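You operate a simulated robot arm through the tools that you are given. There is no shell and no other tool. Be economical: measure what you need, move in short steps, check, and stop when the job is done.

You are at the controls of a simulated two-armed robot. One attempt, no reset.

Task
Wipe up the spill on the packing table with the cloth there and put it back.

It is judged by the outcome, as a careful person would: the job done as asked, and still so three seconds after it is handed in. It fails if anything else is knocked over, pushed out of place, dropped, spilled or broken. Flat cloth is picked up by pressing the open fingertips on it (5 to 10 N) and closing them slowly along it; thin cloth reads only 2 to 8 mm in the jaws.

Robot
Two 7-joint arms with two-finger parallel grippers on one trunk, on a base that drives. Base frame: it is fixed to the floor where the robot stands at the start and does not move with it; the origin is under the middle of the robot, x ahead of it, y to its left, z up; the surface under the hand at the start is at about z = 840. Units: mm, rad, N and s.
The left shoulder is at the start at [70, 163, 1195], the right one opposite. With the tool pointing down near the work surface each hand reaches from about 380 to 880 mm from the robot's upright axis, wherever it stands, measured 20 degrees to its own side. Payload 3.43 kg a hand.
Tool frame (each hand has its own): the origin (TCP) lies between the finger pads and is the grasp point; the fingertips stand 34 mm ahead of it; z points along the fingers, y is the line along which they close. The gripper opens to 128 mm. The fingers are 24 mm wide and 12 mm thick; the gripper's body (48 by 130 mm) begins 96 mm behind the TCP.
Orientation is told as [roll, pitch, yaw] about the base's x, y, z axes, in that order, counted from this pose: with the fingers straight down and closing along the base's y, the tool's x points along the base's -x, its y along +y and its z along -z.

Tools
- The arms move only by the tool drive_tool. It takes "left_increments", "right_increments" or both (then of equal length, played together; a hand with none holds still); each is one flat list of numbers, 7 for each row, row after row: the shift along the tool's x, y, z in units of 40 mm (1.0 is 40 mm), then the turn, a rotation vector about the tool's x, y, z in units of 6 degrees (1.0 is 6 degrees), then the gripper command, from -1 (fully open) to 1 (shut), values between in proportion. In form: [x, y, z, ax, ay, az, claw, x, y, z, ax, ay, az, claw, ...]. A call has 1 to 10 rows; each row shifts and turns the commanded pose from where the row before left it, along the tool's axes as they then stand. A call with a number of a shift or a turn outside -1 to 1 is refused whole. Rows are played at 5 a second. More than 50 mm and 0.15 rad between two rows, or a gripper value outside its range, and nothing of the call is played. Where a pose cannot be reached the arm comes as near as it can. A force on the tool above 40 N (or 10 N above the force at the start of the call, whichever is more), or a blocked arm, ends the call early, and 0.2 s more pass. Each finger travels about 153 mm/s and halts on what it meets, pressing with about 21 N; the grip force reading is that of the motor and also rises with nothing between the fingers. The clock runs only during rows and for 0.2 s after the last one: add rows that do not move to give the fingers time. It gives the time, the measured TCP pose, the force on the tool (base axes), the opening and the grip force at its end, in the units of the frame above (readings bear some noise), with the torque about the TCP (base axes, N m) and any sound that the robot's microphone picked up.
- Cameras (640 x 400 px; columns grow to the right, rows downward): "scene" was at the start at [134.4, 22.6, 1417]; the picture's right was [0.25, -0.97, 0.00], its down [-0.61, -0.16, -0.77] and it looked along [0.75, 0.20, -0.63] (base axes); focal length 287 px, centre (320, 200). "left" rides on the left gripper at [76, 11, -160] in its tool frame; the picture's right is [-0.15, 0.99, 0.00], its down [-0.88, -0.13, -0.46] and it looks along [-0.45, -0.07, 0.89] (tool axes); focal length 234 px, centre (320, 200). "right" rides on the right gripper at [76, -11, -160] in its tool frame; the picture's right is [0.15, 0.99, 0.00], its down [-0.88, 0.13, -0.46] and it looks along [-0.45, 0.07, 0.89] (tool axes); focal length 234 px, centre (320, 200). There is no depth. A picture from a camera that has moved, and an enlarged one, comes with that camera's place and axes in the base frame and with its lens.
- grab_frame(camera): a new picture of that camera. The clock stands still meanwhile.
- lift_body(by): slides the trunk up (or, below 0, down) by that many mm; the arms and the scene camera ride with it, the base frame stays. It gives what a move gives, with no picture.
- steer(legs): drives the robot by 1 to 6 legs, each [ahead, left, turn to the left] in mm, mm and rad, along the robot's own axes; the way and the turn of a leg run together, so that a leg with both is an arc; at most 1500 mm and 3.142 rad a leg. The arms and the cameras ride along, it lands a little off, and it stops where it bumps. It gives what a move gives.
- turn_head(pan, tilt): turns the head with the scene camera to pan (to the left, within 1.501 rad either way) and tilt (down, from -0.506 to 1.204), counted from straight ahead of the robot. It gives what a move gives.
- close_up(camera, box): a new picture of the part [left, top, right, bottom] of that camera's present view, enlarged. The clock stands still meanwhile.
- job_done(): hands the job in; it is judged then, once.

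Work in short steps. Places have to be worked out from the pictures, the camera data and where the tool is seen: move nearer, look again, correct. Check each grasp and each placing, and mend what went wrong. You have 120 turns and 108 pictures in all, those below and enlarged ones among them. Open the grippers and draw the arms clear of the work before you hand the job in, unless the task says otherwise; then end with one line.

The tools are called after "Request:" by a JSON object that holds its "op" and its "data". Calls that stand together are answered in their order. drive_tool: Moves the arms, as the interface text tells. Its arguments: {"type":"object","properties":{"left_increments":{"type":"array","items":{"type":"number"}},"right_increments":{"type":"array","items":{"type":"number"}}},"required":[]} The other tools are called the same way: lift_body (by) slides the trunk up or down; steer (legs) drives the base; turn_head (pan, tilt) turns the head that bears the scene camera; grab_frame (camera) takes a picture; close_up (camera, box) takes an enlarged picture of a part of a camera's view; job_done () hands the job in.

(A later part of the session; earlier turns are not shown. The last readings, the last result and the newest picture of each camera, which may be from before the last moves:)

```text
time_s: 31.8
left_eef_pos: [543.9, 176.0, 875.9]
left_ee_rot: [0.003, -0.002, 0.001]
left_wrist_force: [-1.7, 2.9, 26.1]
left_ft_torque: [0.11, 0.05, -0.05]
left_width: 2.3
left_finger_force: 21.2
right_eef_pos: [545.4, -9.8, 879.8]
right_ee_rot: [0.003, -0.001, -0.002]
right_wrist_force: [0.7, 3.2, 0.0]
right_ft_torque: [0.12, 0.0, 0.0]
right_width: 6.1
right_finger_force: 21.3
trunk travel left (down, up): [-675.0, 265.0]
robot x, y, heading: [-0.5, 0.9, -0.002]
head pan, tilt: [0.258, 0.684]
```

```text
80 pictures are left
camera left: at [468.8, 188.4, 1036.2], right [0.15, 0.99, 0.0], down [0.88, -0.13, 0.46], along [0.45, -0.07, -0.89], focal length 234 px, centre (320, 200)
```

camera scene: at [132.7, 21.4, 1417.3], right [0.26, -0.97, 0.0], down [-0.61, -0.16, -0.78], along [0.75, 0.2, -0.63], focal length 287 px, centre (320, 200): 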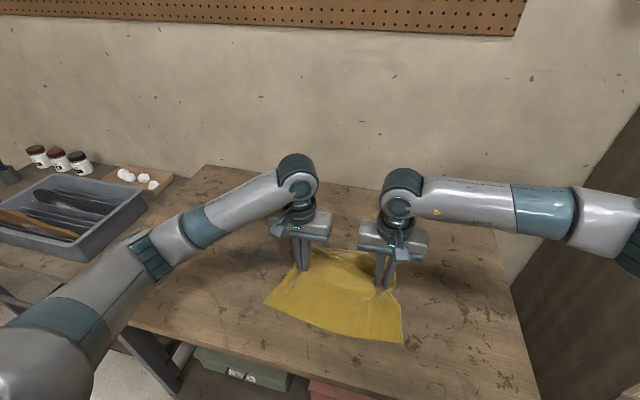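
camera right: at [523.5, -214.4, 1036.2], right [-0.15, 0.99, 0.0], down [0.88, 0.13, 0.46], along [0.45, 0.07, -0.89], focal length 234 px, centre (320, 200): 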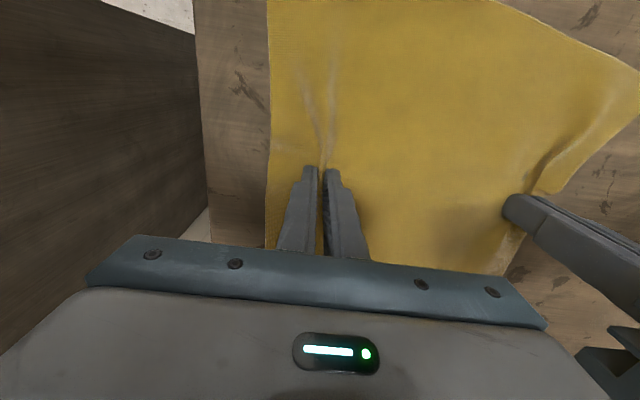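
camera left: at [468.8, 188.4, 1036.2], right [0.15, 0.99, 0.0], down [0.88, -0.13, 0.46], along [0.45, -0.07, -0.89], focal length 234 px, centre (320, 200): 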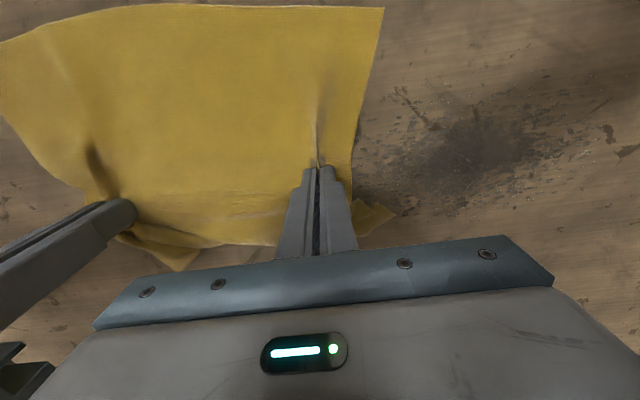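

It is fading but the core remains. I concentrate there, with strokes at x≈545 and then 570.

Request:
{"op": "drive_tool", "data": {"left_increments": [0, 0.6, 0, 0, 0, 0, 1, 0, 0.6, 0, 0, 0, 0, 1, 0, 0.7, 0, 0, 0, 0, 1, 0, 0.7, 0, 0, 0, 0, 1, 0, 0.7, 0, 0, 0, 0, 1, 0, 0.7, 0, 0, 0, 0, 1, 0, 0.7, 0, 0, 0, 0, 1, 0, 0.7, 0, 0, 0, 0, 1, 0, 0.6, 0, 0, 0, 0, 1, -0.6, 0, 0, 0, 0, 0, 1], "right_increments": [0, 0.6, 0, 0, 0, 0, 1, 0, 0.6, 0, 0, 0, 0, 1, 0, 0.7, 0, 0, 0, 0, 1, 0, 0.7, 0, 0, 0, 0, 1, 0, 0.7, 0, 0, 0, 0, 1, 0, 0.7, 0, 0, 0, 0, 1, 0, 0.7, 0, 0, 0, 0, 1, 0, 0.7, 0, 0, 0, 0, 1, 0, 0.6, 0, 0, 0, 0, 1, -0.6, 0, 0, 0, 0, 0, 1]}}

Request:
{"op": "drive_tool", "data": {"left_increments": [0, -0.6, 0, 0, 0, 0, 1, 0, -0.6, 0, 0, 0, 0, 1, 0, -0.6, 0, 0, 0, 0, 1, 0, -0.6, 0, 0, 0, 0, 1, 0, -0.6, 0, 0, 0, 0, 1, 0, -0.6, 0, 0, 0, 0, 1, 0, -0.6, 0, 0, 0, 0, 1, 0, -0.6, 0, 0, 0, 0, 1, 0, -0.6, 0, 0, 0, 0, 1, 0, -0.6, 0, 0, 0, 0, 1], "right_increments": [0, -0.6, 0, 0, 0, 0, 1, 0, -0.6, 0, 0, 0, 0, 1, 0, -0.6, 0, 0, 0, 0, 1, 0, -0.6, 0, 0, 0, 0, 1, 0, -0.6, 0, 0, 0, 0, 1, 0, -0.6, 0, 0, 0, 0, 1, 0, -0.6, 0, 0, 0, 0, 1, 0, -0.6, 0, 0, 0, 0, 1, 0, -0.6, 0, 0, 0, 0, 1, 0, -0.6, 0, 0, 0, 0, 1]}}

Request:
{"op": "close_up", "data": {"camera": "scene", "box": [180, 180, 340, 300]}}

Request:
{"op": "grab_frame", "data": {"camera": "left"}}

```text
time_s: 34.0
left_eef_pos: [570.3, 419.9, 875.3]
left_ee_rot: [0.002, -0.001, 0.0]
left_wrist_force: [-3.1, -3.6, 13.2]
left_ft_torque: [-0.06, 0.13, -0.04]
left_width: 1.9
left_finger_force: 20.4
right_eef_pos: [571.6, 230.6, 878.9]
right_ee_rot: [0.001, 0.001, 0.001]
right_wrist_force: [1.1, 6.7, 0.2]
right_ft_torque: [0.26, 0.03, -0.01]
right_width: 6.9
right_finger_force: 21.3
trunk travel left (down, up): [-675.0, 265.0]
robot x, y, heading: [1.7, 1.3, 0.002]
head pan, tilt: [0.258, 0.684]
```

```text
time_s: 36.2
left_eef_pos: [567.6, 178.6, 875.6]
left_ee_rot: [0.003, -0.004, 0.002]
left_wrist_force: [-0.5, 1.7, 32.1]
left_ft_torque: [0.13, 0.05, -0.02]
left_width: 2.2
left_finger_force: 21.4
right_eef_pos: [568.2, -7.6, 880.8]
right_ee_rot: [0.003, -0.002, -0.002]
right_wrist_force: [0.3, 3.5, -0.3]
right_ft_torque: [0.18, -0.01, -0.01]
right_width: 2.5
right_finger_force: 21.0
trunk travel left (down, up): [-675.0, 265.0]
robot x, y, heading: [-1.4, 0.2, 0.001]
head pan, tilt: [0.258, 0.684]
```

```text
3.33 times, centred on (260, 240) of scene
camera zoom: at [131.4, 20.8, 1417.5], right [0.26, -0.97, 0.0], down [-0.61, -0.16, -0.78], along [0.75, 0.2, -0.63], focal length 956 px, centre (520, 67)
```

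zoom: 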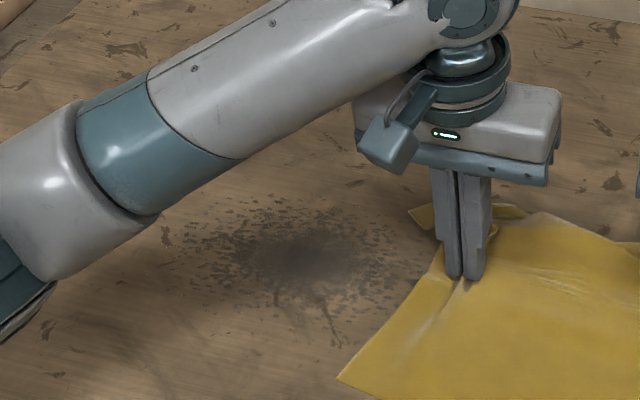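

```text
78 pictures are left
camera left: at [492.7, 188.9, 1036.1], right [0.15, 0.99, 0.0], down [0.88, -0.13, 0.46], along [0.45, -0.07, -0.89], focal length 234 px, centre (320, 200)
```

left: 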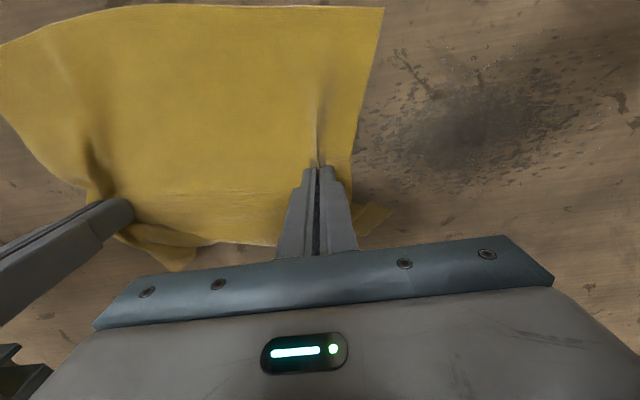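

The effect is unclear, so I take an enlarged look at the spill from the left hand camera.

Request:
{"op": "close_up", "data": {"camera": "left", "box": [340, 20, 640, 230]}}

```text
1.90 times, centred on (490, 125) of left
camera zoom: at [492.7, 188.9, 1036.1], right [0.15, 0.99, 0.0], down [0.88, -0.13, 0.46], along [0.45, -0.07, -0.89], focal length 446 px, centre (-4, 343)
```

zoom: 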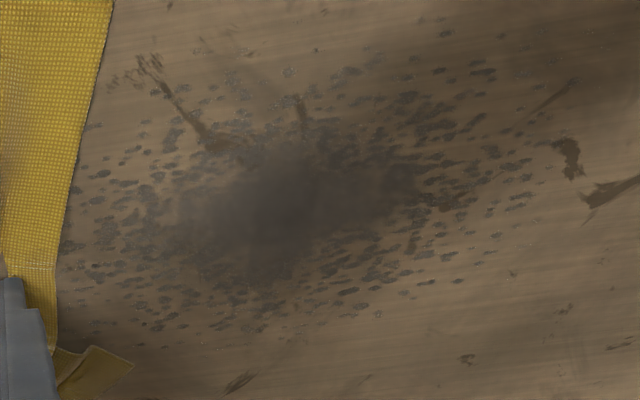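

To compare with the start image I lift both hands and move them clear to the right.

Request:
{"op": "drive_tool", "data": {"left_increments": [0, 0, -0.8, 0, 0, 0, 1, 0, -0.9, -0.4, 0, 0, 0, 1, 0, -1, 0, 0, 0, 0, 1, 0, -1, 0, 0, 0, 0, 1, 0, -1, 0, 0, 0, 0, 1], "right_increments": [0, 0, -0.8, 0, 0, 0, 1, 0, -0.9, -0.4, 0, 0, 0, 1, 0, -1, 0, 0, 0, 0, 1, 0, -1, 0, 0, 0, 0, 1, 0, -1, 0, 0, 0, 0, 1]}}

Request:
{"op": "close_up", "data": {"camera": "scene", "box": [180, 180, 340, 300]}}

Request:
{"op": "grab_frame", "data": {"camera": "scene"}}

```text
time_s: 37.4
left_eef_pos: [568.6, 21.6, 922.8]
left_ee_rot: [0.001, -0.001, 0.0]
left_wrist_force: [-0.5, -4.8, -0.5]
left_ft_torque: [-0.13, 0.01, -0.03]
left_width: 2.2
left_finger_force: 21.1
right_eef_pos: [569.4, -165.3, 926.4]
right_ee_rot: [-0.001, -0.001, 0.001]
right_wrist_force: [-0.1, 3.9, 0.3]
right_ft_torque: [0.19, -0.02, -0.01]
right_width: 2.5
right_finger_force: 21.3
trunk travel left (down, up): [-675.0, 265.0]
robot x, y, heading: [-4.6, -3.2, -0.004]
head pan, tilt: [0.258, 0.684]
```

```text
3.33 times, centred on (260, 240) of scene
camera zoom: at [133.0, 21.0, 1417.2], right [0.26, -0.97, 0.0], down [-0.61, -0.16, -0.78], along [0.75, 0.2, -0.63], focal length 956 px, centre (520, 67)
```

zoom: 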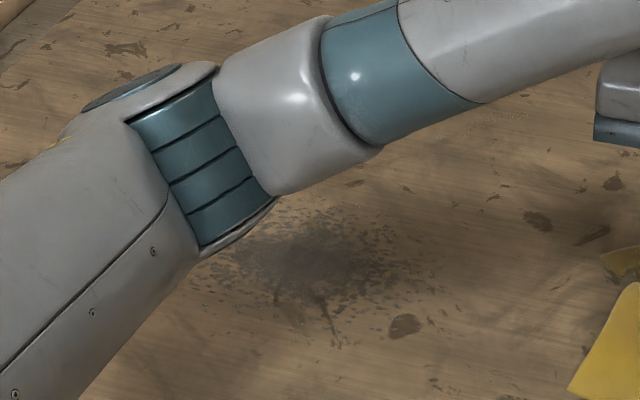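

```text
75 pictures are left
camera scene: at [133.0, 21.0, 1417.2], right [0.26, -0.97, 0.0], down [-0.61, -0.16, -0.78], along [0.75, 0.2, -0.63], focal length 287 px, centre (320, 200)
```

scene: 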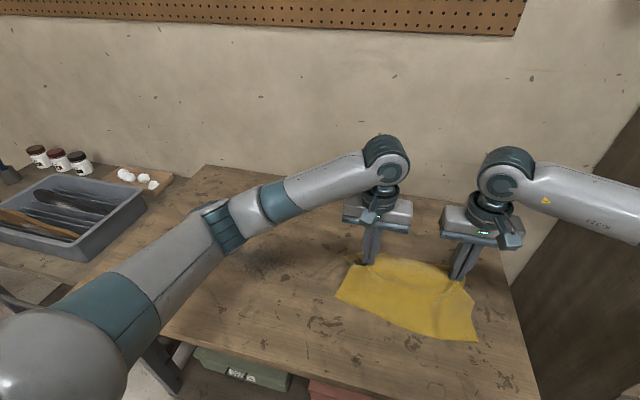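

The core looks more transparent than at first, so the wiping works slowly. I go back and do more strokes, this time starting at x≈595.

Request:
{"op": "drive_tool", "data": {"left_increments": [-0.35, 0.9, 0, 0, 0, 0, 1, -0.3, 0.9, 0, 0, 0, 0, 1, 0, 1, 0, 0, 0, 0, 1, 0, 1, 0.4, 0, 0, 0, 1, 0, 0.1, 0.77, 0, 0, 0, 1, 0, 0, 0, 0, 0, 0, 1], "right_increments": [-0.35, 0.9, 0, 0, 0, 0, 1, -0.3, 0.9, 0, 0, 0, 0, 1, 0, 1, 0, 0, 0, 0, 1, 0, 1, 0.4, 0, 0, 0, 1, 0, 0.1, 0.8, 0, 0, 0, 1, 0, 0, 0, 0, 0, 0, 1]}}

Request:
{"op": "grab_frame", "data": {"camera": "left"}}

```text
time_s: 38.8
left_eef_pos: [596.8, 177.4, 876.4]
left_ee_rot: [-0.003, -0.003, -0.001]
left_wrist_force: [0.6, -5.8, 13.8]
left_ft_torque: [-0.24, -0.07, -0.03]
left_width: 2.0
left_finger_force: 20.8
right_eef_pos: [597.2, -6.0, 880.5]
right_ee_rot: [0.0, 0.0, 0.0]
right_wrist_force: [0.2, 2.2, 1.5]
right_ft_torque: [0.11, -0.02, -0.03]
right_width: 2.5
right_finger_force: 21.4
trunk travel left (down, up): [-675.0, 265.0]
robot x, y, heading: [-4.2, -2.1, 0.0]
head pan, tilt: [0.258, 0.684]
```

```text
74 pictures are left
camera left: at [520.4, 190.6, 1037.5], right [0.15, 0.99, 0.0], down [0.88, -0.13, 0.46], along [0.45, -0.07, -0.89], focal length 234 px, centre (320, 200)
```

left: 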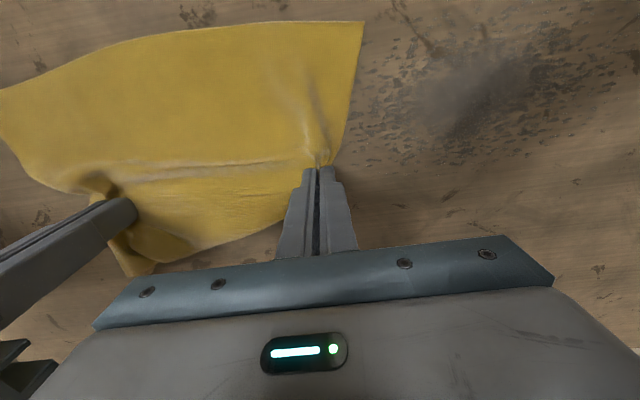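

There is slow, even fading. I go over the whole area with a denser zigzag at 13 mm pitch and about 15–20 N.

Request:
{"op": "drive_tool", "data": {"left_increments": [-0.4, 0.7, 0.01, 0, 0, 0, 1, 0, 1, 0, 0, 0, 0, 1, 0, 1, 0, 0, 0, 0, 1, 0, 1, 0, 0, 0, 0, 1, 0, 1, 0, 0, 0, 0, 1, 0.33, 0, 0, 0, 0, 0, 1, 0, -1, 0, 0, 0, 0, 1, 0, -1, 0, 0, 0, 0, 1, 0, -1, 0, 0, 0, 0, 1, 0, -1, 0, 0, 0, 0, 1], "right_increments": [-0.4, 0.7, 0, 0, 0, 0, 1, 0, 1, 0, 0, 0, 0, 1, 0, 1, 0, 0, 0, 0, 1, 0, 1, 0, 0, 0, 0, 1, 0, 1, 0, 0, 0, 0, 1, 0.33, 0, 0, 0, 0, 0, 1, 0, -1, 0, 0, 0, 0, 1, 0, -1, 0, 0, 0, 0, 1, 0, -1, 0, 0, 0, 0, 1, 0, -1, 0, 0, 0, 0, 1]}}

Request:
{"op": "drive_tool", "data": {"left_increments": [0.33, -0.5, 0, 0, 0, 0, 1, 0, 1, 0, 0, 0, 0, 1, 0, 1, 0, 0, 0, 0, 1, 0, 1, 0, 0, 0, 0, 1, 0, 1, 0, 0, 0, 0, 1, 0.33, 0.5, 0, 0, 0, 0, 1, 0, -1, 0, 0, 0, 0, 1, 0, -1, 0, 0, 0, 0, 1, 0, -1, 0, 0, 0, 0, 1, 0, -1, 0, 0, 0, 0, 1], "right_increments": [0.33, -0.5, 0, 0, 0, 0, 1, 0, 1, 0, 0, 0, 0, 1, 0, 1, 0, 0, 0, 0, 1, 0, 1, 0, 0, 0, 0, 1, 0, 1, 0, 0, 0, 0, 1, 0.33, 0.5, 0, 0, 0, 0, 1, 0, -1, 0, 0, 0, 0, 1, 0, -1, 0, 0, 0, 0, 1, 0, -1, 0, 0, 0, 0, 1, 0, -1, 0, 0, 0, 0, 1]}}

Request:
{"op": "grab_frame", "data": {"camera": "left"}}

```text
time_s: 41.0
left_eef_pos: [599.0, 203.8, 877.3]
left_ee_rot: [0.001, 0.0, 0.003]
left_wrist_force: [0.5, -3.7, 0.2]
left_ft_torque: [-0.11, -0.02, -0.03]
left_width: 2.1
left_finger_force: 21.4
right_eef_pos: [598.5, 17.0, 879.8]
right_ee_rot: [0.003, 0.0, 0.001]
right_wrist_force: [0.6, 3.5, 2.2]
right_ft_torque: [0.17, -0.05, -0.02]
right_width: 2.2
right_finger_force: 21.6
trunk travel left (down, up): [-675.0, 265.0]
robot x, y, heading: [1.6, 0.8, 0.0]
head pan, tilt: [0.258, 0.684]
```

```text
time_s: 43.2
left_eef_pos: [570.0, 204.4, 877.9]
left_ee_rot: [0.003, 0.0, 0.001]
left_wrist_force: [-0.7, -3.8, 8.4]
left_ft_torque: [-0.11, 0.04, -0.04]
left_width: 2.1
left_finger_force: 20.9
right_eef_pos: [574.7, 18.7, 876.7]
right_ee_rot: [0.004, -0.002, 0.0]
right_wrist_force: [1.1, 4.3, 9.4]
right_ft_torque: [0.2, 0.04, -0.01]
right_width: 2.5
right_finger_force: 20.8
trunk travel left (down, up): [-675.0, 265.0]
robot x, y, heading: [-2.7, 0.3, 0.004]
head pan, tilt: [0.258, 0.684]
```

```text
73 pictures are left
camera left: at [495.0, 215.3, 1038.0], right [0.15, 0.99, 0.0], down [0.88, -0.13, 0.46], along [0.45, -0.06, -0.89], focal length 234 px, centre (320, 200)
```

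left: 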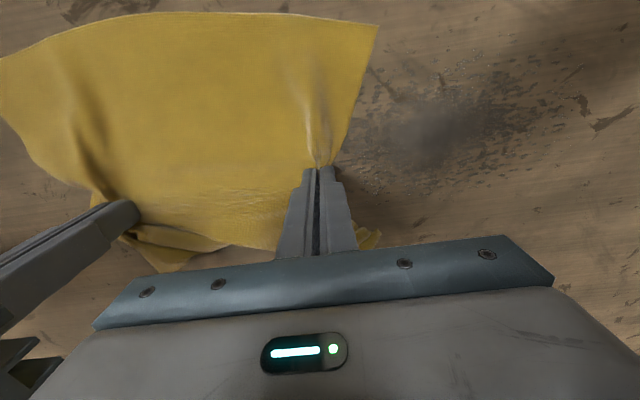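

The pressure dropped to nearly zero at times. I press 2.5 mm deeper and continue the zigzag nearer.

Request:
{"op": "drive_tool", "data": {"left_increments": [0.33, -0.2, 0.06, 0, 0, 0, 1, 0, 1, 0, 0, 0, 0, 1, 0, 1, 0, 0, 0, 0, 1, 0, 1, 0, 0, 0, 0, 1, 0, 1, 0, 0, 0, 0, 1, 0.33, 0.5, 0, 0, 0, 0, 1, 0, -1, 0, 0, 0, 0, 1, 0, -1, 0, 0, 0, 0, 1, 0, -1, 0, 0, 0, 0, 1, 0, -1, 0, 0, 0, 0, 1], "right_increments": [0.33, -0.2, 0, 0, 0, 0, 1, 0, 1, 0, 0, 0, 0, 1, 0, 1, 0, 0, 0, 0, 1, 0, 1, 0, 0, 0, 0, 1, 0, 1, 0, 0, 0, 0, 1, 0.33, 0.5, 0, 0, 0, 0, 1, 0, -1, 0, 0, 0, 0, 1, 0, -1, 0, 0, 0, 0, 1, 0, -1, 0, 0, 0, 0, 1, 0, -1, 0, 0, 0, 0, 1]}}

Request:
{"op": "drive_tool", "data": {"left_increments": [0.33, -0.3, 0, 0, 0, 0, 1, 0, 1, 0, 0, 0, 0, 1, 0, 1, 0, 0, 0, 0, 1, 0, 1, 0, 0, 0, 0, 1, 0, 1, 0, 0, 0, 0, 1, 0.33, 0.5, 0, 0, 0, 0, 1, 0, -1, 0, 0, 0, 0, 1, 0, -1, 0, 0, 0, 0, 1, 0, -1, 0, 0, 0, 0, 1, 0, -1, 0, 0, 0, 0, 1], "right_increments": [0.33, -0.3, 0, 0, 0, 0, 1, 0, 1, 0, 0, 0, 0, 1, 0, 1, 0, 0, 0, 0, 1, 0, 1, 0, 0, 0, 0, 1, 0, 1, 0, 0, 0, 0, 1, 0.33, 0.5, 0, 0, 0, 0, 1, 0, -1, 0, 0, 0, 0, 1, 0, -1, 0, 0, 0, 0, 1, 0, -1, 0, 0, 0, 0, 1, 0, -1, 0, 0, 0, 0, 1]}}

Request:
{"op": "grab_frame", "data": {"camera": "left"}}

Request:
{"op": "close_up", "data": {"camera": "scene", "box": [180, 180, 340, 300]}}

```text
time_s: 44.7
left_eef_pos: [544.1, 367.5, 876.7]
left_ee_rot: [0.005, -0.007, 0.004]
left_wrist_force: [-4.1, -5.4, 17.5]
left_ft_torque: [-0.06, 0.17, -0.05]
left_width: 2.2
left_finger_force: 20.9
right_eef_pos: [546.0, 178.3, 878.4]
right_ee_rot: [0.006, 0.0, 0.001]
right_wrist_force: [-0.2, 5.3, 1.3]
right_ft_torque: [0.22, 0.06, -0.04]
right_width: 2.5
right_finger_force: 20.8
trunk travel left (down, up): [-675.0, 265.0]
robot x, y, heading: [-1.2, -0.5, 0.003]
head pan, tilt: [0.258, 0.684]
stopped in row 7 (left hand): the force on the tool passed its limit at 44 N (the readings are from after the stop); the commanded pose is now the measured one
```

```text
time_s: 45.9
left_eef_pos: [531.0, 489.3, 876.3]
left_ee_rot: [-0.013, -0.008, -0.009]
left_wrist_force: [-4.1, -20.0, 13.7]
left_ft_torque: [-0.7, 0.18, -0.08]
left_width: 2.1
left_finger_force: 20.8
right_eef_pos: [531.5, 294.0, 880.5]
right_ee_rot: [0.023, 0.001, 0.008]
right_wrist_force: [1.2, 21.1, -0.5]
right_ft_torque: [0.7, -0.01, -0.06]
right_width: 2.4
right_finger_force: 21.3
right hand out of reach, approached as far as the arm can: row 4, 5
trunk travel left (down, up): [-675.0, 265.0]
robot x, y, heading: [1.1, -2.5, -0.003]
head pan, tilt: [0.258, 0.684]
stopped in row 5 (left hand): the force on the tool passed its limit at 47 N (the readings are from after the stop); the commanded pose is now the measured one
```

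```text
72 pictures are left
camera left: at [454.6, 504.4, 1036.9], right [0.15, 0.99, -0.01], down [0.88, -0.13, 0.47], along [0.46, -0.08, -0.89], focal length 234 px, centre (320, 200)
```

left: 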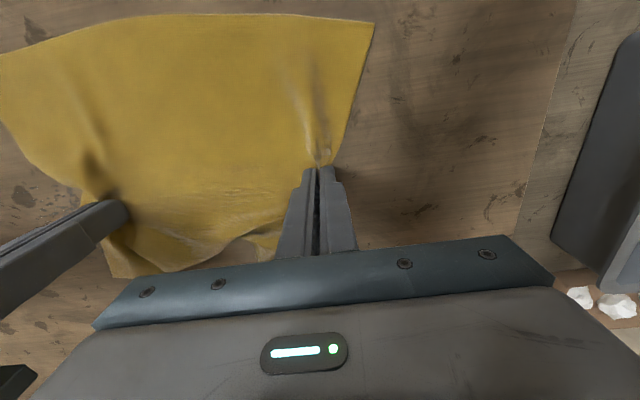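

```text
3.33 times, centred on (260, 240) of scene
camera zoom: at [132.8, 22.2, 1417.0], right [0.25, -0.97, 0.0], down [-0.61, -0.16, -0.78], along [0.75, 0.2, -0.63], focal length 956 px, centre (520, 67)
```

zoom: 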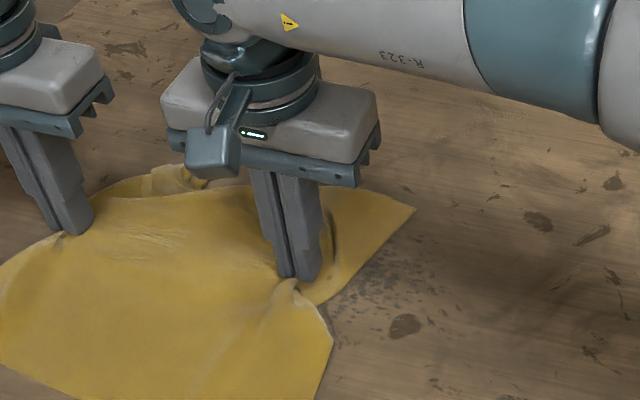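

The hands overshot left because of the early stop. The right arm hit its limit but nothing was touched. I slacken the cloth and stroke back right, pressing a little less.

Request:
{"op": "drive_tool", "data": {"left_increments": [0, -0.25, -0.04, 0, 0, 0, 1, 0, -0.75, 0, 0, 0, 0, 1, 0, -0.75, 0, 0, 0, 0, 1, 0, -0.75, 0, 0, 0, 0, 1, 0, -0.75, 0, 0, 0, 0, 1, 0, -0.75, 0, 0, 0, 0, 1, 0, -0.75, 0, 0, 0, 0, 1, 0, -0.75, 0, 0, 0, 0, 1, 0, -0.75, 0, 0, 0, 0, 1, 0, -0.75, 0, 0, 0, 0, 1], "right_increments": [0, 0, 0, 0, 0, 0, 1, 0, -0.75, 0, 0, 0, 0, 1, 0, -0.75, 0, 0, 0, 0, 1, 0, -0.75, 0, 0, 0, 0, 1, 0, -0.75, 0, 0, 0, 0, 1, 0, -0.75, 0, 0, 0, 0, 1, 0, -0.75, 0, 0, 0, 0, 1, 0, -0.75, 0, 0, 0, 0, 1, 0, -0.75, 0, 0, 0, 0, 1, 0, -0.75, 0, 0, 0, 0, 1]}}

Request:
{"op": "grab_frame", "data": {"camera": "left"}}

Request:
{"op": "close_up", "data": {"camera": "scene", "box": [180, 180, 340, 300]}}

```text
time_s: 48.1
left_eef_pos: [530.1, 211.6, 877.3]
left_ee_rot: [-0.005, -0.006, -0.004]
left_wrist_force: [-0.1, -11.0, 0.7]
left_ft_torque: [-0.34, -0.01, -0.04]
left_width: 2.1
left_finger_force: 21.1
right_eef_pos: [536.9, 19.4, 876.9]
right_ee_rot: [0.018, 0.004, 0.004]
right_wrist_force: [0.5, 11.4, 4.1]
right_ft_torque: [0.44, -0.01, -0.01]
right_width: 2.3
right_finger_force: 21.1
trunk travel left (down, up): [-675.0, 265.0]
robot x, y, heading: [-1.1, 3.0, -0.0]
head pan, tilt: [0.258, 0.684]
```

```text
70 pictures are left
camera left: at [454.6, 223.4, 1039.1], right [0.15, 0.99, 0.0], down [0.88, -0.13, 0.46], along [0.46, -0.07, -0.89], focal length 234 px, centre (320, 200)
```

left: 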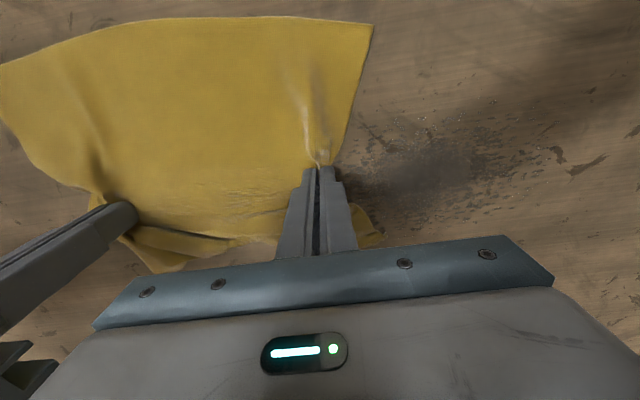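

```text
3.33 times, centred on (260, 240) of scene
camera zoom: at [134.3, 20.1, 1417.0], right [0.25, -0.97, 0.0], down [-0.61, -0.16, -0.77], along [0.75, 0.2, -0.63], focal length 956 px, centre (520, 67)
```

zoom: 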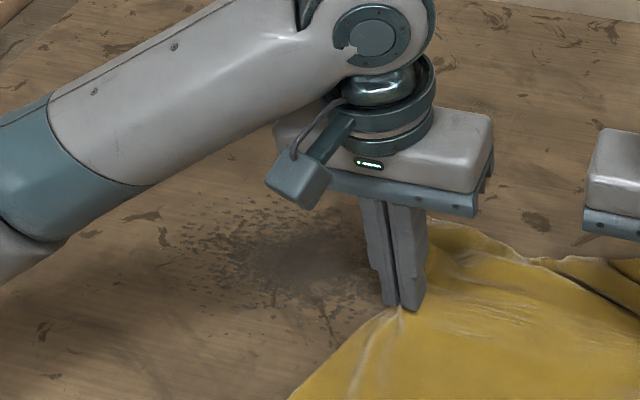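

The fading is clear now. I slacken the tension slightly, add pressure and continue.

Request:
{"op": "drive_tool", "data": {"left_increments": [0.2, 0, 0.06, 0, 0, 0, 1, 0, 0.8, 0, 0, 0, 0, 1, 0, 0.8, 0, 0, 0, 0, 1, 0, 0.8, 0, 0, 0, 0, 1, 0, 0.8, 0, 0, 0, 0, 1, 0, 0.8, 0, 0, 0, 0, 1, 0, 0.8, 0, 0, 0, 0, 1], "right_increments": [0.3, 0.12, -0.05, 0, 0, 0, 1, 0, 0.8, 0, 0, 0, 0, 1, 0, 0.8, 0, 0, 0, 0, 1, 0, 0.8, 0, 0, 0, 0, 1, 0, 0.8, 0, 0, 0, 0, 1, 0, 0.8, 0, 0, 0, 0, 1, 0, 0.8, 0, 0, 0, 0, 1]}}

```text
time_s: 49.7
left_eef_pos: [522.3, 405.3, 877.8]
left_ee_rot: [-0.008, -0.01, -0.006]
left_wrist_force: [1.4, -8.2, 17.7]
left_ft_torque: [-0.29, -0.05, -0.03]
left_width: 2.2
left_finger_force: 21.6
right_eef_pos: [520.6, 217.8, 883.5]
right_ee_rot: [0.014, 0.003, 0.003]
right_wrist_force: [-0.7, 5.2, 0.4]
right_ft_torque: [0.16, -0.03, -0.05]
right_width: 2.2
right_finger_force: 21.6
trunk travel left (down, up): [-675.0, 265.0]
robot x, y, heading: [1.8, -0.0, -0.004]
head pan, tilt: [0.258, 0.684]
```

Good pressure. I stroke back at x≈508.

Request:
{"op": "drive_tool", "data": {"left_increments": [0.35, 0, 0, 0, 0, 0, 1, 0, -0.8, 0, 0, 0, 0, 1, 0, -0.8, 0, 0, 0, 0, 1, 0, -0.8, 0, 0, 0, 0, 1, 0, -0.8, 0, 0, 0, 0, 1, 0, -0.8, 0, 0, 0, 0, 1, 0, -0.8, 0, 0, 0, 0, 1], "right_increments": [0.35, 0, 0.03, 0, 0, 0, 1, 0, -0.8, 0, 0, 0, 0, 1, 0, -0.8, 0, 0, 0, 0, 1, 0, -0.8, 0, 0, 0, 0, 1, 0, -0.8, 0, 0, 0, 0, 1, 0, -0.8, 0, 0, 0, 0, 1, 0, -0.8, 0, 0, 0, 0, 1]}}

```text
time_s: 51.3
left_eef_pos: [505.8, 212.4, 876.6]
left_ee_rot: [-0.005, -0.005, -0.003]
left_wrist_force: [-1.0, -2.1, 13.7]
left_ft_torque: [-0.03, 0.01, -0.03]
left_width: 2.5
left_finger_force: 20.0
right_eef_pos: [507.4, 24.5, 878.2]
right_ee_rot: [0.02, 0.001, 0.002]
right_wrist_force: [0.6, 6.0, 6.2]
right_ft_torque: [0.18, 0.06, -0.02]
right_width: 2.1
right_finger_force: 20.7
trunk travel left (down, up): [-675.0, 265.0]
robot x, y, heading: [4.2, 0.2, -0.001]
head pan, tilt: [0.258, 0.684]
```

The pressure is steady at about 14 N. I continue at x≈535 left and x≈550 right, pressing marginally more.

Request:
{"op": "drive_tool", "data": {"left_increments": [-0.7, 0, 0.02, 0, 0, 0, 1, 0, 0.8, 0, 0, 0, 0, 1, 0, 0.8, 0, 0, 0, 0, 1, 0, 0.8, 0, 0, 0, 0, 1, 0, 0.8, 0, 0, 0, 0, 1, 0, 0.8, 0, 0, 0, 0, 1, 0, 0.8, 0, 0, 0, 0, 1, -0.4, 0, 0, 0, 0, 0, 1], "right_increments": [-0.7, 0, -0.02, 0, 0, 0, 1, 0, 0.8, 0, 0, 0, 0, 1, 0, 0.8, 0, 0, 0, 0, 1, 0, 0.8, 0, 0, 0, 0, 1, 0, 0.8, 0, 0, 0, 0, 1, 0, 0.8, 0, 0, 0, 0, 1, 0, 0.8, 0, 0, 0, 0, 1, -0.4, 0, 0, 0, 0, 0, 1]}}

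```text
time_s: 53.1
left_eef_pos: [552.3, 404.8, 876.4]
left_ee_rot: [-0.003, -0.005, -0.002]
left_wrist_force: [-6.8, -3.6, 26.7]
left_ft_torque: [0.01, 0.2, -0.04]
left_width: 2.1
left_finger_force: 21.3
right_eef_pos: [549.6, 216.1, 881.8]
right_ee_rot: [0.018, 0.001, 0.006]
right_wrist_force: [0.9, 5.7, -0.4]
right_ft_torque: [0.2, -0.01, -0.04]
right_width: 2.3
right_finger_force: 20.6
trunk travel left (down, up): [-675.0, 265.0]
robot x, y, heading: [1.2, -2.0, -0.001]
head pan, tilt: [0.258, 0.684]
```

I stroke back right at x≈550 and then look.

Request:
{"op": "drive_tool", "data": {"left_increments": [0, -0.8, 0, 0, 0, 0, 1, 0, -0.8, 0, 0, 0, 0, 1, 0, -0.8, 0, 0, 0, 0, 1, 0, -0.8, 0, 0, 0, 0, 1, 0, -0.8, 0, 0, 0, 0, 1, 0, -0.8, 0, 0, 0, 0, 1], "right_increments": [0, -0.8, 0, 0, 0, 0, 1, 0, -0.8, 0, 0, 0, 0, 1, 0, -0.8, 0, 0, 0, 0, 1, 0, -0.8, 0, 0, 0, 0, 1, 0, -0.8, 0, 0, 0, 0, 1, 0, -0.8, 0, 0, 0, 0, 1]}}

Request:
{"op": "close_up", "data": {"camera": "scene", "box": [180, 180, 340, 300]}}

Request:
{"op": "grab_frame", "data": {"camera": "left"}}

```text
time_s: 54.5
left_eef_pos: [549.4, 210.7, 876.9]
left_ee_rot: [-0.006, -0.005, -0.003]
left_wrist_force: [-1.7, 2.5, 33.1]
left_ft_torque: [0.13, 0.08, -0.02]
left_width: 2.3
left_finger_force: 21.0
right_eef_pos: [551.6, 23.9, 879.0]
right_ee_rot: [0.018, 0.0, 0.005]
right_wrist_force: [0.0, 4.8, 0.5]
right_ft_torque: [0.19, 0.01, -0.01]
right_width: 2.4
right_finger_force: 21.0
trunk travel left (down, up): [-675.0, 265.0]
robot x, y, heading: [1.6, -3.4, -0.0]
head pan, tilt: [0.258, 0.684]
```

```text
3.33 times, centred on (260, 240) of scene
camera zoom: at [131.5, 19.7, 1417.4], right [0.25, -0.97, 0.0], down [-0.61, -0.16, -0.78], along [0.75, 0.2, -0.63], focal length 956 px, centre (520, 67)
```

zoom: 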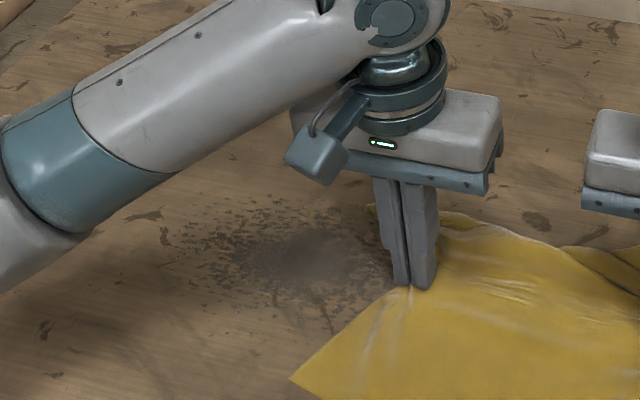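

```text
67 pictures are left
camera left: at [474.5, 223.1, 1036.8], right [0.15, 0.99, 0.0], down [0.88, -0.13, 0.46], along [0.46, -0.07, -0.89], focal length 234 px, centre (320, 200)
```

left: 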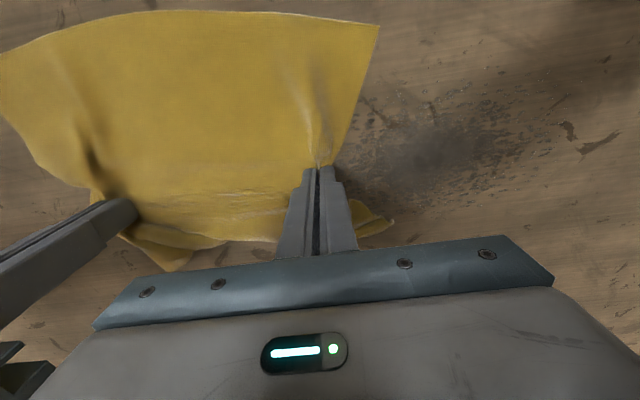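

Steady but slow progress. I cover the far band now with a closed loop at x≈565 and 580 in one call.

Request:
{"op": "drive_tool", "data": {"left_increments": [-0.4, 0.8, -0.02, 0, 0, 0, 1, 0, 1, 0, 0, 0, 0, 1, 0, 1, 0, 0, 0, 0, 1, 0, 1, 0, 0, 0, 0, 1, 0, 1, 0, 0, 0, 0, 1, -0.4, -0.8, 0, 0, 0, 0, 1, 0, -1, 0, 0, 0, 0, 1, 0, -1, 0, 0, 0, 0, 1, 0, -1, 0, 0, 0, 0, 1, 0, -1, 0, 0, 0, 0, 1], "right_increments": [-0.4, 0.8, 0, 0, 0, 0, 1, 0, 1, 0, 0, 0, 0, 1, 0, 1, 0, 0, 0, 0, 1, 0, 1, 0, 0, 0, 0, 1, 0, 1, 0, 0, 0, 0, 1, -0.4, -0.8, 0, 0, 0, 0, 1, 0, -1, 0, 0, 0, 0, 1, 0, -1, 0, 0, 0, 0, 1, 0, -1, 0, 0, 0, 0, 1, 0, -1, 0, 0, 0, 0, 1]}}

```text
time_s: 56.7
left_eef_pos: [580.7, 212.0, 876.4]
left_ee_rot: [-0.005, -0.006, -0.005]
left_wrist_force: [-1.0, -3.8, 14.0]
left_ft_torque: [-0.09, 0.0, -0.05]
left_width: 2.2
left_finger_force: 20.7
right_eef_pos: [582.8, 23.5, 878.5]
right_ee_rot: [0.018, 0.001, 0.004]
right_wrist_force: [0.3, 5.2, 4.1]
right_ft_torque: [0.23, 0.02, 0.0]
right_width: 2.1
right_finger_force: 20.9
trunk travel left (down, up): [-675.0, 265.0]
robot x, y, heading: [1.6, -5.2, 0.0]
head pan, tilt: [0.258, 0.684]
```

That worked at 14 N. Next loop is x≈597 and 612, then a look.

Request:
{"op": "drive_tool", "data": {"left_increments": [-0.4, 0.8, 0.01, 0, 0, 0, 1, 0, 1, 0, 0, 0, 0, 1, 0, 1, 0, 0, 0, 0, 1, 0, 1, 0, 0, 0, 0, 1, 0, 1, 0, 0, 0, 0, 1, -0.4, -0.8, 0, 0, 0, 0, 1, 0, -1, 0, 0, 0, 0, 1, 0, -1, 0, 0, 0, 0, 1, 0, -1, 0, 0, 0, 0, 1, 0, -1, 0, 0, 0, 0, 1], "right_increments": [-0.4, 0.8, 0, 0, 0, 0, 1, 0, 1, 0, 0, 0, 0, 1, 0, 1, 0, 0, 0, 0, 1, 0, 1, 0, 0, 0, 0, 1, 0, 1, 0, 0, 0, 0, 1, -0.4, -0.8, 0, 0, 0, 0, 1, 0, -1, 0, 0, 0, 0, 1, 0, -1, 0, 0, 0, 0, 1, 0, -1, 0, 0, 0, 0, 1, 0, -1, 0, 0, 0, 0, 1]}}

Request:
{"op": "grab_frame", "data": {"camera": "left"}}

Request:
{"op": "close_up", "data": {"camera": "scene", "box": [180, 180, 340, 300]}}

```text
time_s: 58.9
left_eef_pos: [612.4, 212.5, 876.9]
left_ee_rot: [-0.006, -0.005, -0.002]
left_wrist_force: [-0.4, -3.4, 11.8]
left_ft_torque: [-0.11, 0.01, -0.04]
left_width: 2.1
left_finger_force: 21.3
right_eef_pos: [618.5, 26.0, 877.7]
right_ee_rot: [0.02, 0.0, 0.006]
right_wrist_force: [0.4, 5.2, 8.0]
right_ft_torque: [0.19, 0.05, -0.04]
right_width: 2.3
right_finger_force: 21.1
trunk travel left (down, up): [-675.0, 265.0]
robot x, y, heading: [-0.9, 0.7, 0.002]
head pan, tilt: [0.258, 0.684]
```

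```text
66 pictures are left
camera left: at [536.7, 225.3, 1037.5], right [0.15, 0.99, 0.0], down [0.88, -0.13, 0.46], along [0.46, -0.07, -0.89], focal length 234 px, centre (320, 200)
```

left: 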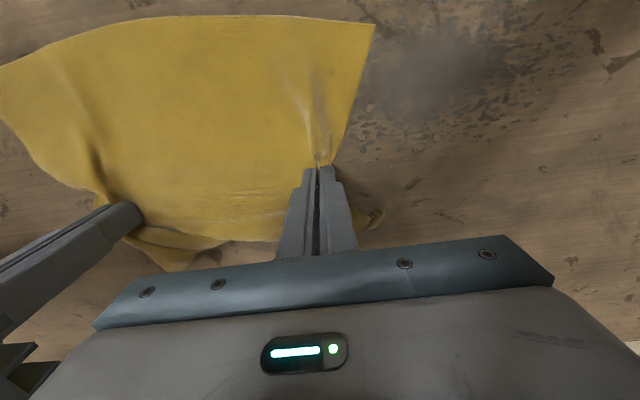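

```text
3.33 times, centred on (260, 240) of scene
camera zoom: at [132.8, 19.9, 1417.3], right [0.25, -0.97, 0.0], down [-0.61, -0.16, -0.78], along [0.75, 0.2, -0.63], focal length 956 px, centre (520, 67)
```

zoom: 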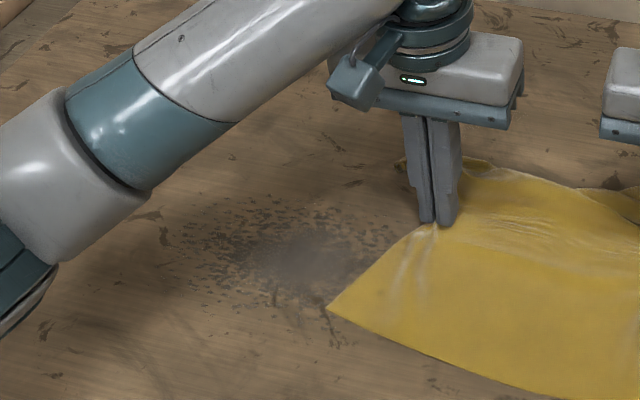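

Comparing poses, the core is lighter than at t=36, so rubbing with pressure works. I concentrate shorter, denser rubs on the core, x 530–580, y 240–370.

Request:
{"op": "drive_tool", "data": {"left_increments": [0.8, 0.6, 0.01, 0, 0, 0, 1, 0, 1, 0, 0, 0, 0, 1, 0, 1, 0, 0, 0, 0, 1, 0, 1, 0, 0, 0, 0, 1, 0.5, -0.7, 0, 0, 0, 0, 1, 0, -1, 0, 0, 0, 0, 1, 0, -1, 0, 0, 0, 0, 1, 0.4, 0.8, 0, 0, 0, 0, 1, 0, 1, 0, 0, 0, 0, 1, 0, 1, 0, 0, 0, 0, 1], "right_increments": [0.8, 0.6, -0.02, 0, 0, 0, 1, 0, 1, 0, 0, 0, 0, 1, 0, 1, 0, 0, 0, 0, 1, 0, 1, 0, 0, 0, 0, 1, 0.5, -0.7, 0, 0, 0, 0, 1, 0, -1, 0, 0, 0, 0, 1, 0, -1, 0, 0, 0, 0, 1, 0.4, 0.8, 0, 0, 0, 0, 1, 0, 1, 0, 0, 0, 0, 1, 0, 1, 0, 0, 0, 0, 1]}}

```text
time_s: 61.1
left_eef_pos: [546.3, 358.7, 877.2]
left_ee_rot: [-0.008, -0.007, -0.005]
left_wrist_force: [1.2, -8.0, 23.7]
left_ft_torque: [-0.27, -0.08, -0.04]
left_width: 2.4
left_finger_force: 20.8
right_eef_pos: [546.5, 175.2, 881.5]
right_ee_rot: [0.016, 0.0, 0.003]
right_wrist_force: [-0.8, 2.1, 0.7]
right_ft_torque: [0.06, -0.02, -0.01]
right_width: 2.3
right_finger_force: 20.9
trunk travel left (down, up): [-675.0, 265.0]
robot x, y, heading: [0.5, 0.2, 0.001]
head pan, tilt: [0.258, 0.684]
```

Pressure is 24 N. I continue rubbing nearer.

Request:
{"op": "drive_tool", "data": {"left_increments": [0.35, -0.9, -0.01, 0, 0, 0, 1, 0, -1, 0, 0, 0, 0, 1, 0, -1, 0, 0, 0, 0, 1, 0.35, 0.9, 0, 0, 0, 0, 1, 0, 1, 0, 0, 0, 0, 1, 0, 1, 0, 0, 0, 0, 1, 0.35, -0.9, 0, 0, 0, 0, 1, 0, -1, 0, 0, 0, 0, 1, 0, -1, 0, 0, 0, 0, 1, 0, -0.8, 0, 0, 0, 0, 1], "right_increments": [0.35, -0.9, 0.01, 0, 0, 0, 1, 0, -1, 0, 0, 0, 0, 1, 0, -1, 0, 0, 0, 0, 1, 0.35, 0.9, 0, 0, 0, 0, 1, 0, 1, 0, 0, 0, 0, 1, 0, 1, 0, 0, 0, 0, 1, 0.35, -0.9, 0, 0, 0, 0, 1, 0, -1, 0, 0, 0, 0, 1, 0, -1, 0, 0, 0, 0, 1, 0, -0.8, 0, 0, 0, 0, 1]}}

Request:
{"op": "close_up", "data": {"camera": "scene", "box": [180, 180, 340, 300]}}

Request:
{"op": "grab_frame", "data": {"camera": "left"}}

```text
time_s: 62.5
left_eef_pos: [523.5, 349.2, 877.6]
left_ee_rot: [-0.012, -0.014, -0.007]
left_wrist_force: [-4.8, -3.7, 26.2]
left_ft_torque: [-0.09, 0.2, 0.01]
left_width: 1.8
left_finger_force: 21.0
right_eef_pos: [517.3, 162.1, 879.7]
right_ee_rot: [0.015, -0.001, 0.004]
right_wrist_force: [0.3, 3.2, 0.8]
right_ft_torque: [0.07, 0.02, 0.03]
right_width: 2.1
right_finger_force: 20.9
trunk travel left (down, up): [-675.0, 265.0]
robot x, y, heading: [4.4, 2.2, 0.0]
head pan, tilt: [0.258, 0.684]
stopped in row 6 (left hand): the force on the tool passed its limit at 42 N (the readings are from after the stop); the commanded pose is now the measured one
```

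```text
3.33 times, centred on (260, 240) of scene
camera zoom: at [131.5, 23.4, 1417.0], right [0.25, -0.97, 0.0], down [-0.61, -0.16, -0.78], along [0.75, 0.2, -0.63], focal length 956 px, centre (520, 67)
```

zoom: 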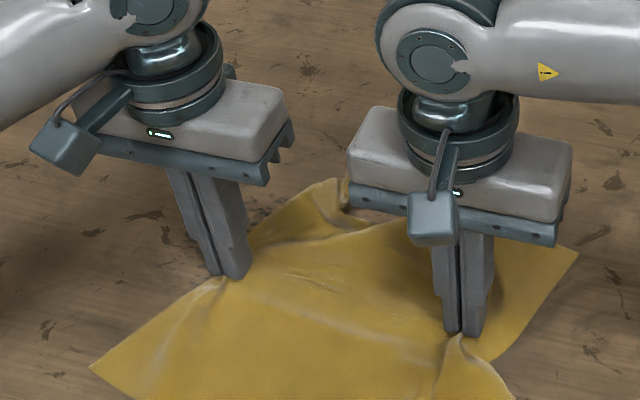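

```text
63 pictures are left
camera left: at [445.8, 363.1, 1036.4], right [0.15, 0.99, -0.01], down [0.87, -0.13, 0.47], along [0.46, -0.08, -0.88], focal length 234 px, centre (320, 200)
```

left: 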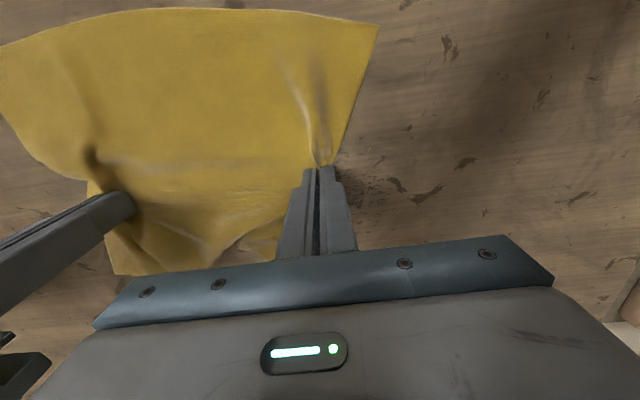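

Stopped at 42 N mid-area. I continue from here, pressing slightly less: a stroke right, then back.

Request:
{"op": "drive_tool", "data": {"left_increments": [0.3, -0.9, 0.0, 0, 0, 0, 1, 0, -1, 0, 0, 0, 0, 1, 0, -1, 0, 0, 0, 0, 1, 0, -0.6, 0, 0, 0, 0, 1, -0.6, 0.6, 0, 0, 0, 0, 1, 0, 1, 0, 0, 0, 0, 1, 0, 1, 0, 0, 0, 0, 1, 0, 1, 0, 0, 0, 0, 1], "right_increments": [0.15, -0.9, 0.0, 0, 0, 0, 1, 0, -1, 0, 0, 0, 0, 1, 0, -1, 0, 0, 0, 0, 1, 0, -0.6, 0, 0, 0, 0, 1, -0.6, 0.6, 0, 0, 0, 0, 1, 0, 1, 0, 0, 0, 0, 1, 0, 1, 0, 0, 0, 0, 1, 0, 1, 0, 0, 0, 0, 1]}}

```text
time_s: 64.3
left_eef_pos: [533.0, 353.9, 877.0]
left_ee_rot: [-0.009, -0.01, -0.009]
left_wrist_force: [1.0, -8.4, 22.6]
left_ft_torque: [-0.24, -0.06, -0.02]
left_width: 2.0
left_finger_force: 20.6
right_eef_pos: [535.1, 167.3, 881.1]
right_ee_rot: [0.016, -0.001, 0.005]
right_wrist_force: [-0.1, 4.5, -0.5]
right_ft_torque: [0.12, -0.02, 0.02]
right_width: 2.0
right_finger_force: 20.8
trunk travel left (down, up): [-675.0, 265.0]
robot x, y, heading: [-1.5, -2.7, -0.001]
head pan, tilt: [0.258, 0.684]
```

Good at 23 N. Next are strokes at x≈548 going right and x≈562 going left, then right once more to see the spill.

Request:
{"op": "drive_tool", "data": {"left_increments": [-0.35, -0.9, -0.01, 0, 0, 0, 1, 0, -1, 0, 0, 0, 0, 1, 0, -1, 0, 0, 0, 0, 1, -0.35, 0.9, 0, 0, 0, 0, 1, 0, 1, 0, 0, 0, 0, 1, 0, 1, 0, 0, 0, 0, 1, -0.35, -0.9, 0, 0, 0, 0, 1, 0, -1, 0, 0, 0, 0, 1, 0, -1, 0, 0, 0, 0, 1, 0, -0.8, 0, 0, 0, 0, 1], "right_increments": [-0.35, -0.9, 0.01, 0, 0, 0, 1, 0, -1, 0, 0, 0, 0, 1, 0, -1, 0, 0, 0, 0, 1, -0.35, 0.9, 0, 0, 0, 0, 1, 0, 1, 0, 0, 0, 0, 1, 0, 1, 0, 0, 0, 0, 1, -0.35, -0.9, 0, 0, 0, 0, 1, 0, -1, 0, 0, 0, 0, 1, 0, -1, 0, 0, 0, 0, 1, 0, -0.8, 0, 0, 0, 0, 1]}}

Request:
{"op": "close_up", "data": {"camera": "scene", "box": [180, 180, 340, 300]}}

Request:
{"op": "close_up", "data": {"camera": "left", "box": [340, 20, 640, 230]}}

```text
time_s: 66.5
left_eef_pos: [576.2, 201.4, 876.5]
left_ee_rot: [-0.007, -0.008, -0.004]
left_wrist_force: [-1.5, 0.2, 22.6]
left_ft_torque: [0.09, 0.01, -0.04]
left_width: 2.1
left_finger_force: 21.3
right_eef_pos: [576.9, 16.0, 878.1]
right_ee_rot: [0.019, -0.001, 0.003]
right_wrist_force: [1.3, 4.3, 3.4]
right_ft_torque: [0.18, 0.03, -0.02]
right_width: 2.4
right_finger_force: 20.7
trunk travel left (down, up): [-675.0, 265.0]
robot x, y, heading: [-2.1, -0.2, -0.0]
head pan, tilt: [0.258, 0.684]
```

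```text
3.33 times, centred on (260, 240) of scene
camera zoom: at [132.1, 19.4, 1417.2], right [0.25, -0.97, 0.0], down [-0.61, -0.16, -0.78], along [0.75, 0.2, -0.63], focal length 956 px, centre (520, 67)
```

zoom: 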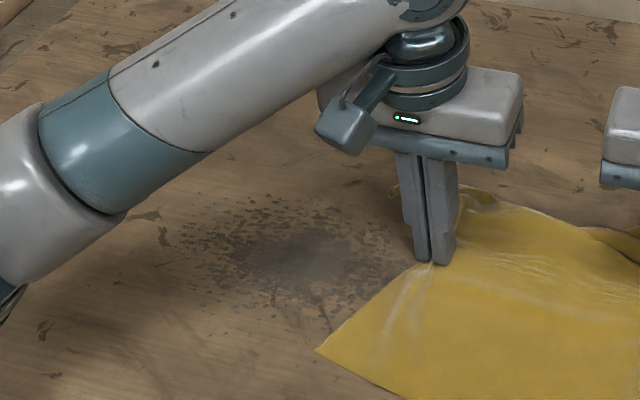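

```text
1.90 times, centred on (490, 125) of left
camera zoom: at [499.9, 215.6, 1037.1], right [0.15, 0.99, -0.01], down [0.88, -0.13, 0.46], along [0.46, -0.08, -0.89], focal length 446 px, centre (-4, 343)
```

zoom: 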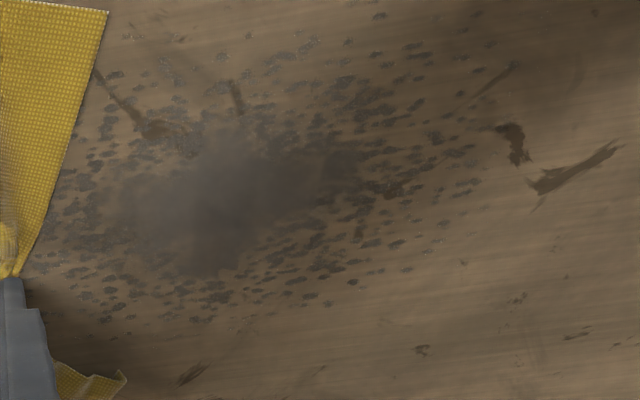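

I can't yet tell fading from lighting. I return to exactly the t=36 pose (568, 178) to compare like with like.

Request:
{"op": "drive_tool", "data": {"left_increments": [0.2, -0.57, -0.02, 0, 0, 0, 1, 0, 0, 0, 0, 0, 0, 1], "right_increments": [0.2, -0.57, 0, 0, 0, 0, 1, 0, 0, 0, 0, 0, 0, 1]}}

Request:
{"op": "close_up", "data": {"camera": "scene", "box": [180, 180, 340, 300]}}

Request:
{"op": "close_up", "data": {"camera": "left", "box": [340, 20, 640, 230]}}

```text
time_s: 67.1
left_eef_pos: [566.9, 180.6, 876.5]
left_ee_rot: [-0.013, -0.007, -0.009]
left_wrist_force: [-0.1, -7.3, 12.2]
left_ft_torque: [-0.19, 0.01, -0.02]
left_width: 1.9
left_finger_force: 21.0
right_eef_pos: [568.0, -5.8, 878.4]
right_ee_rot: [0.014, 0.0, 0.001]
right_wrist_force: [-0.2, 2.4, 4.4]
right_ft_torque: [0.05, -0.03, -0.04]
right_width: 2.3
right_finger_force: 21.3
trunk travel left (down, up): [-675.0, 265.0]
robot x, y, heading: [-0.1, 1.9, -0.001]
head pan, tilt: [0.258, 0.684]
```

```text
3.33 times, centred on (260, 240) of scene
camera zoom: at [132.3, 22.6, 1417.1], right [0.25, -0.97, 0.0], down [-0.61, -0.16, -0.78], along [0.75, 0.2, -0.63], focal length 956 px, centre (520, 67)
```

zoom: 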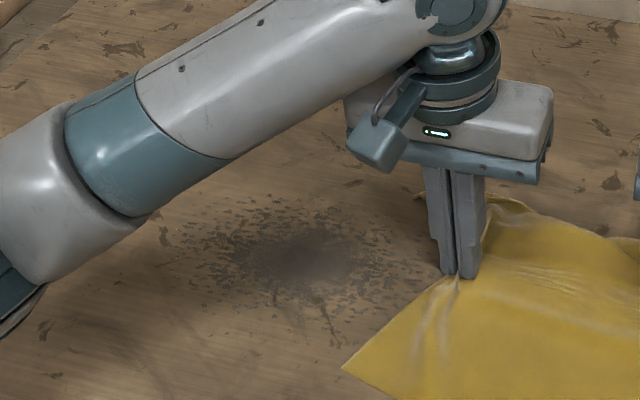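

```text
1.90 times, centred on (490, 125) of left
camera zoom: at [491.6, 194.8, 1037.2], right [0.15, 0.99, -0.01], down [0.88, -0.13, 0.46], along [0.46, -0.08, -0.89], focal length 446 px, centre (-4, 343)
```

zoom: 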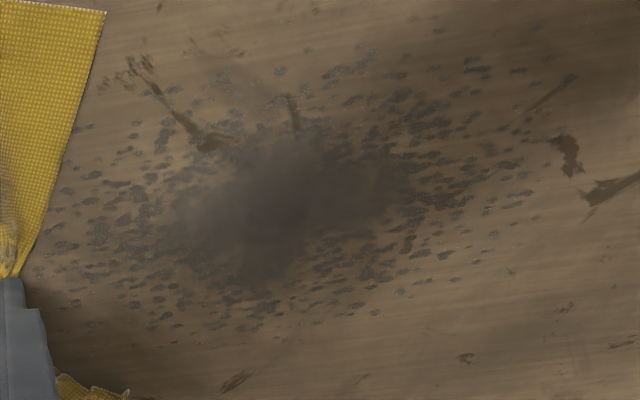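

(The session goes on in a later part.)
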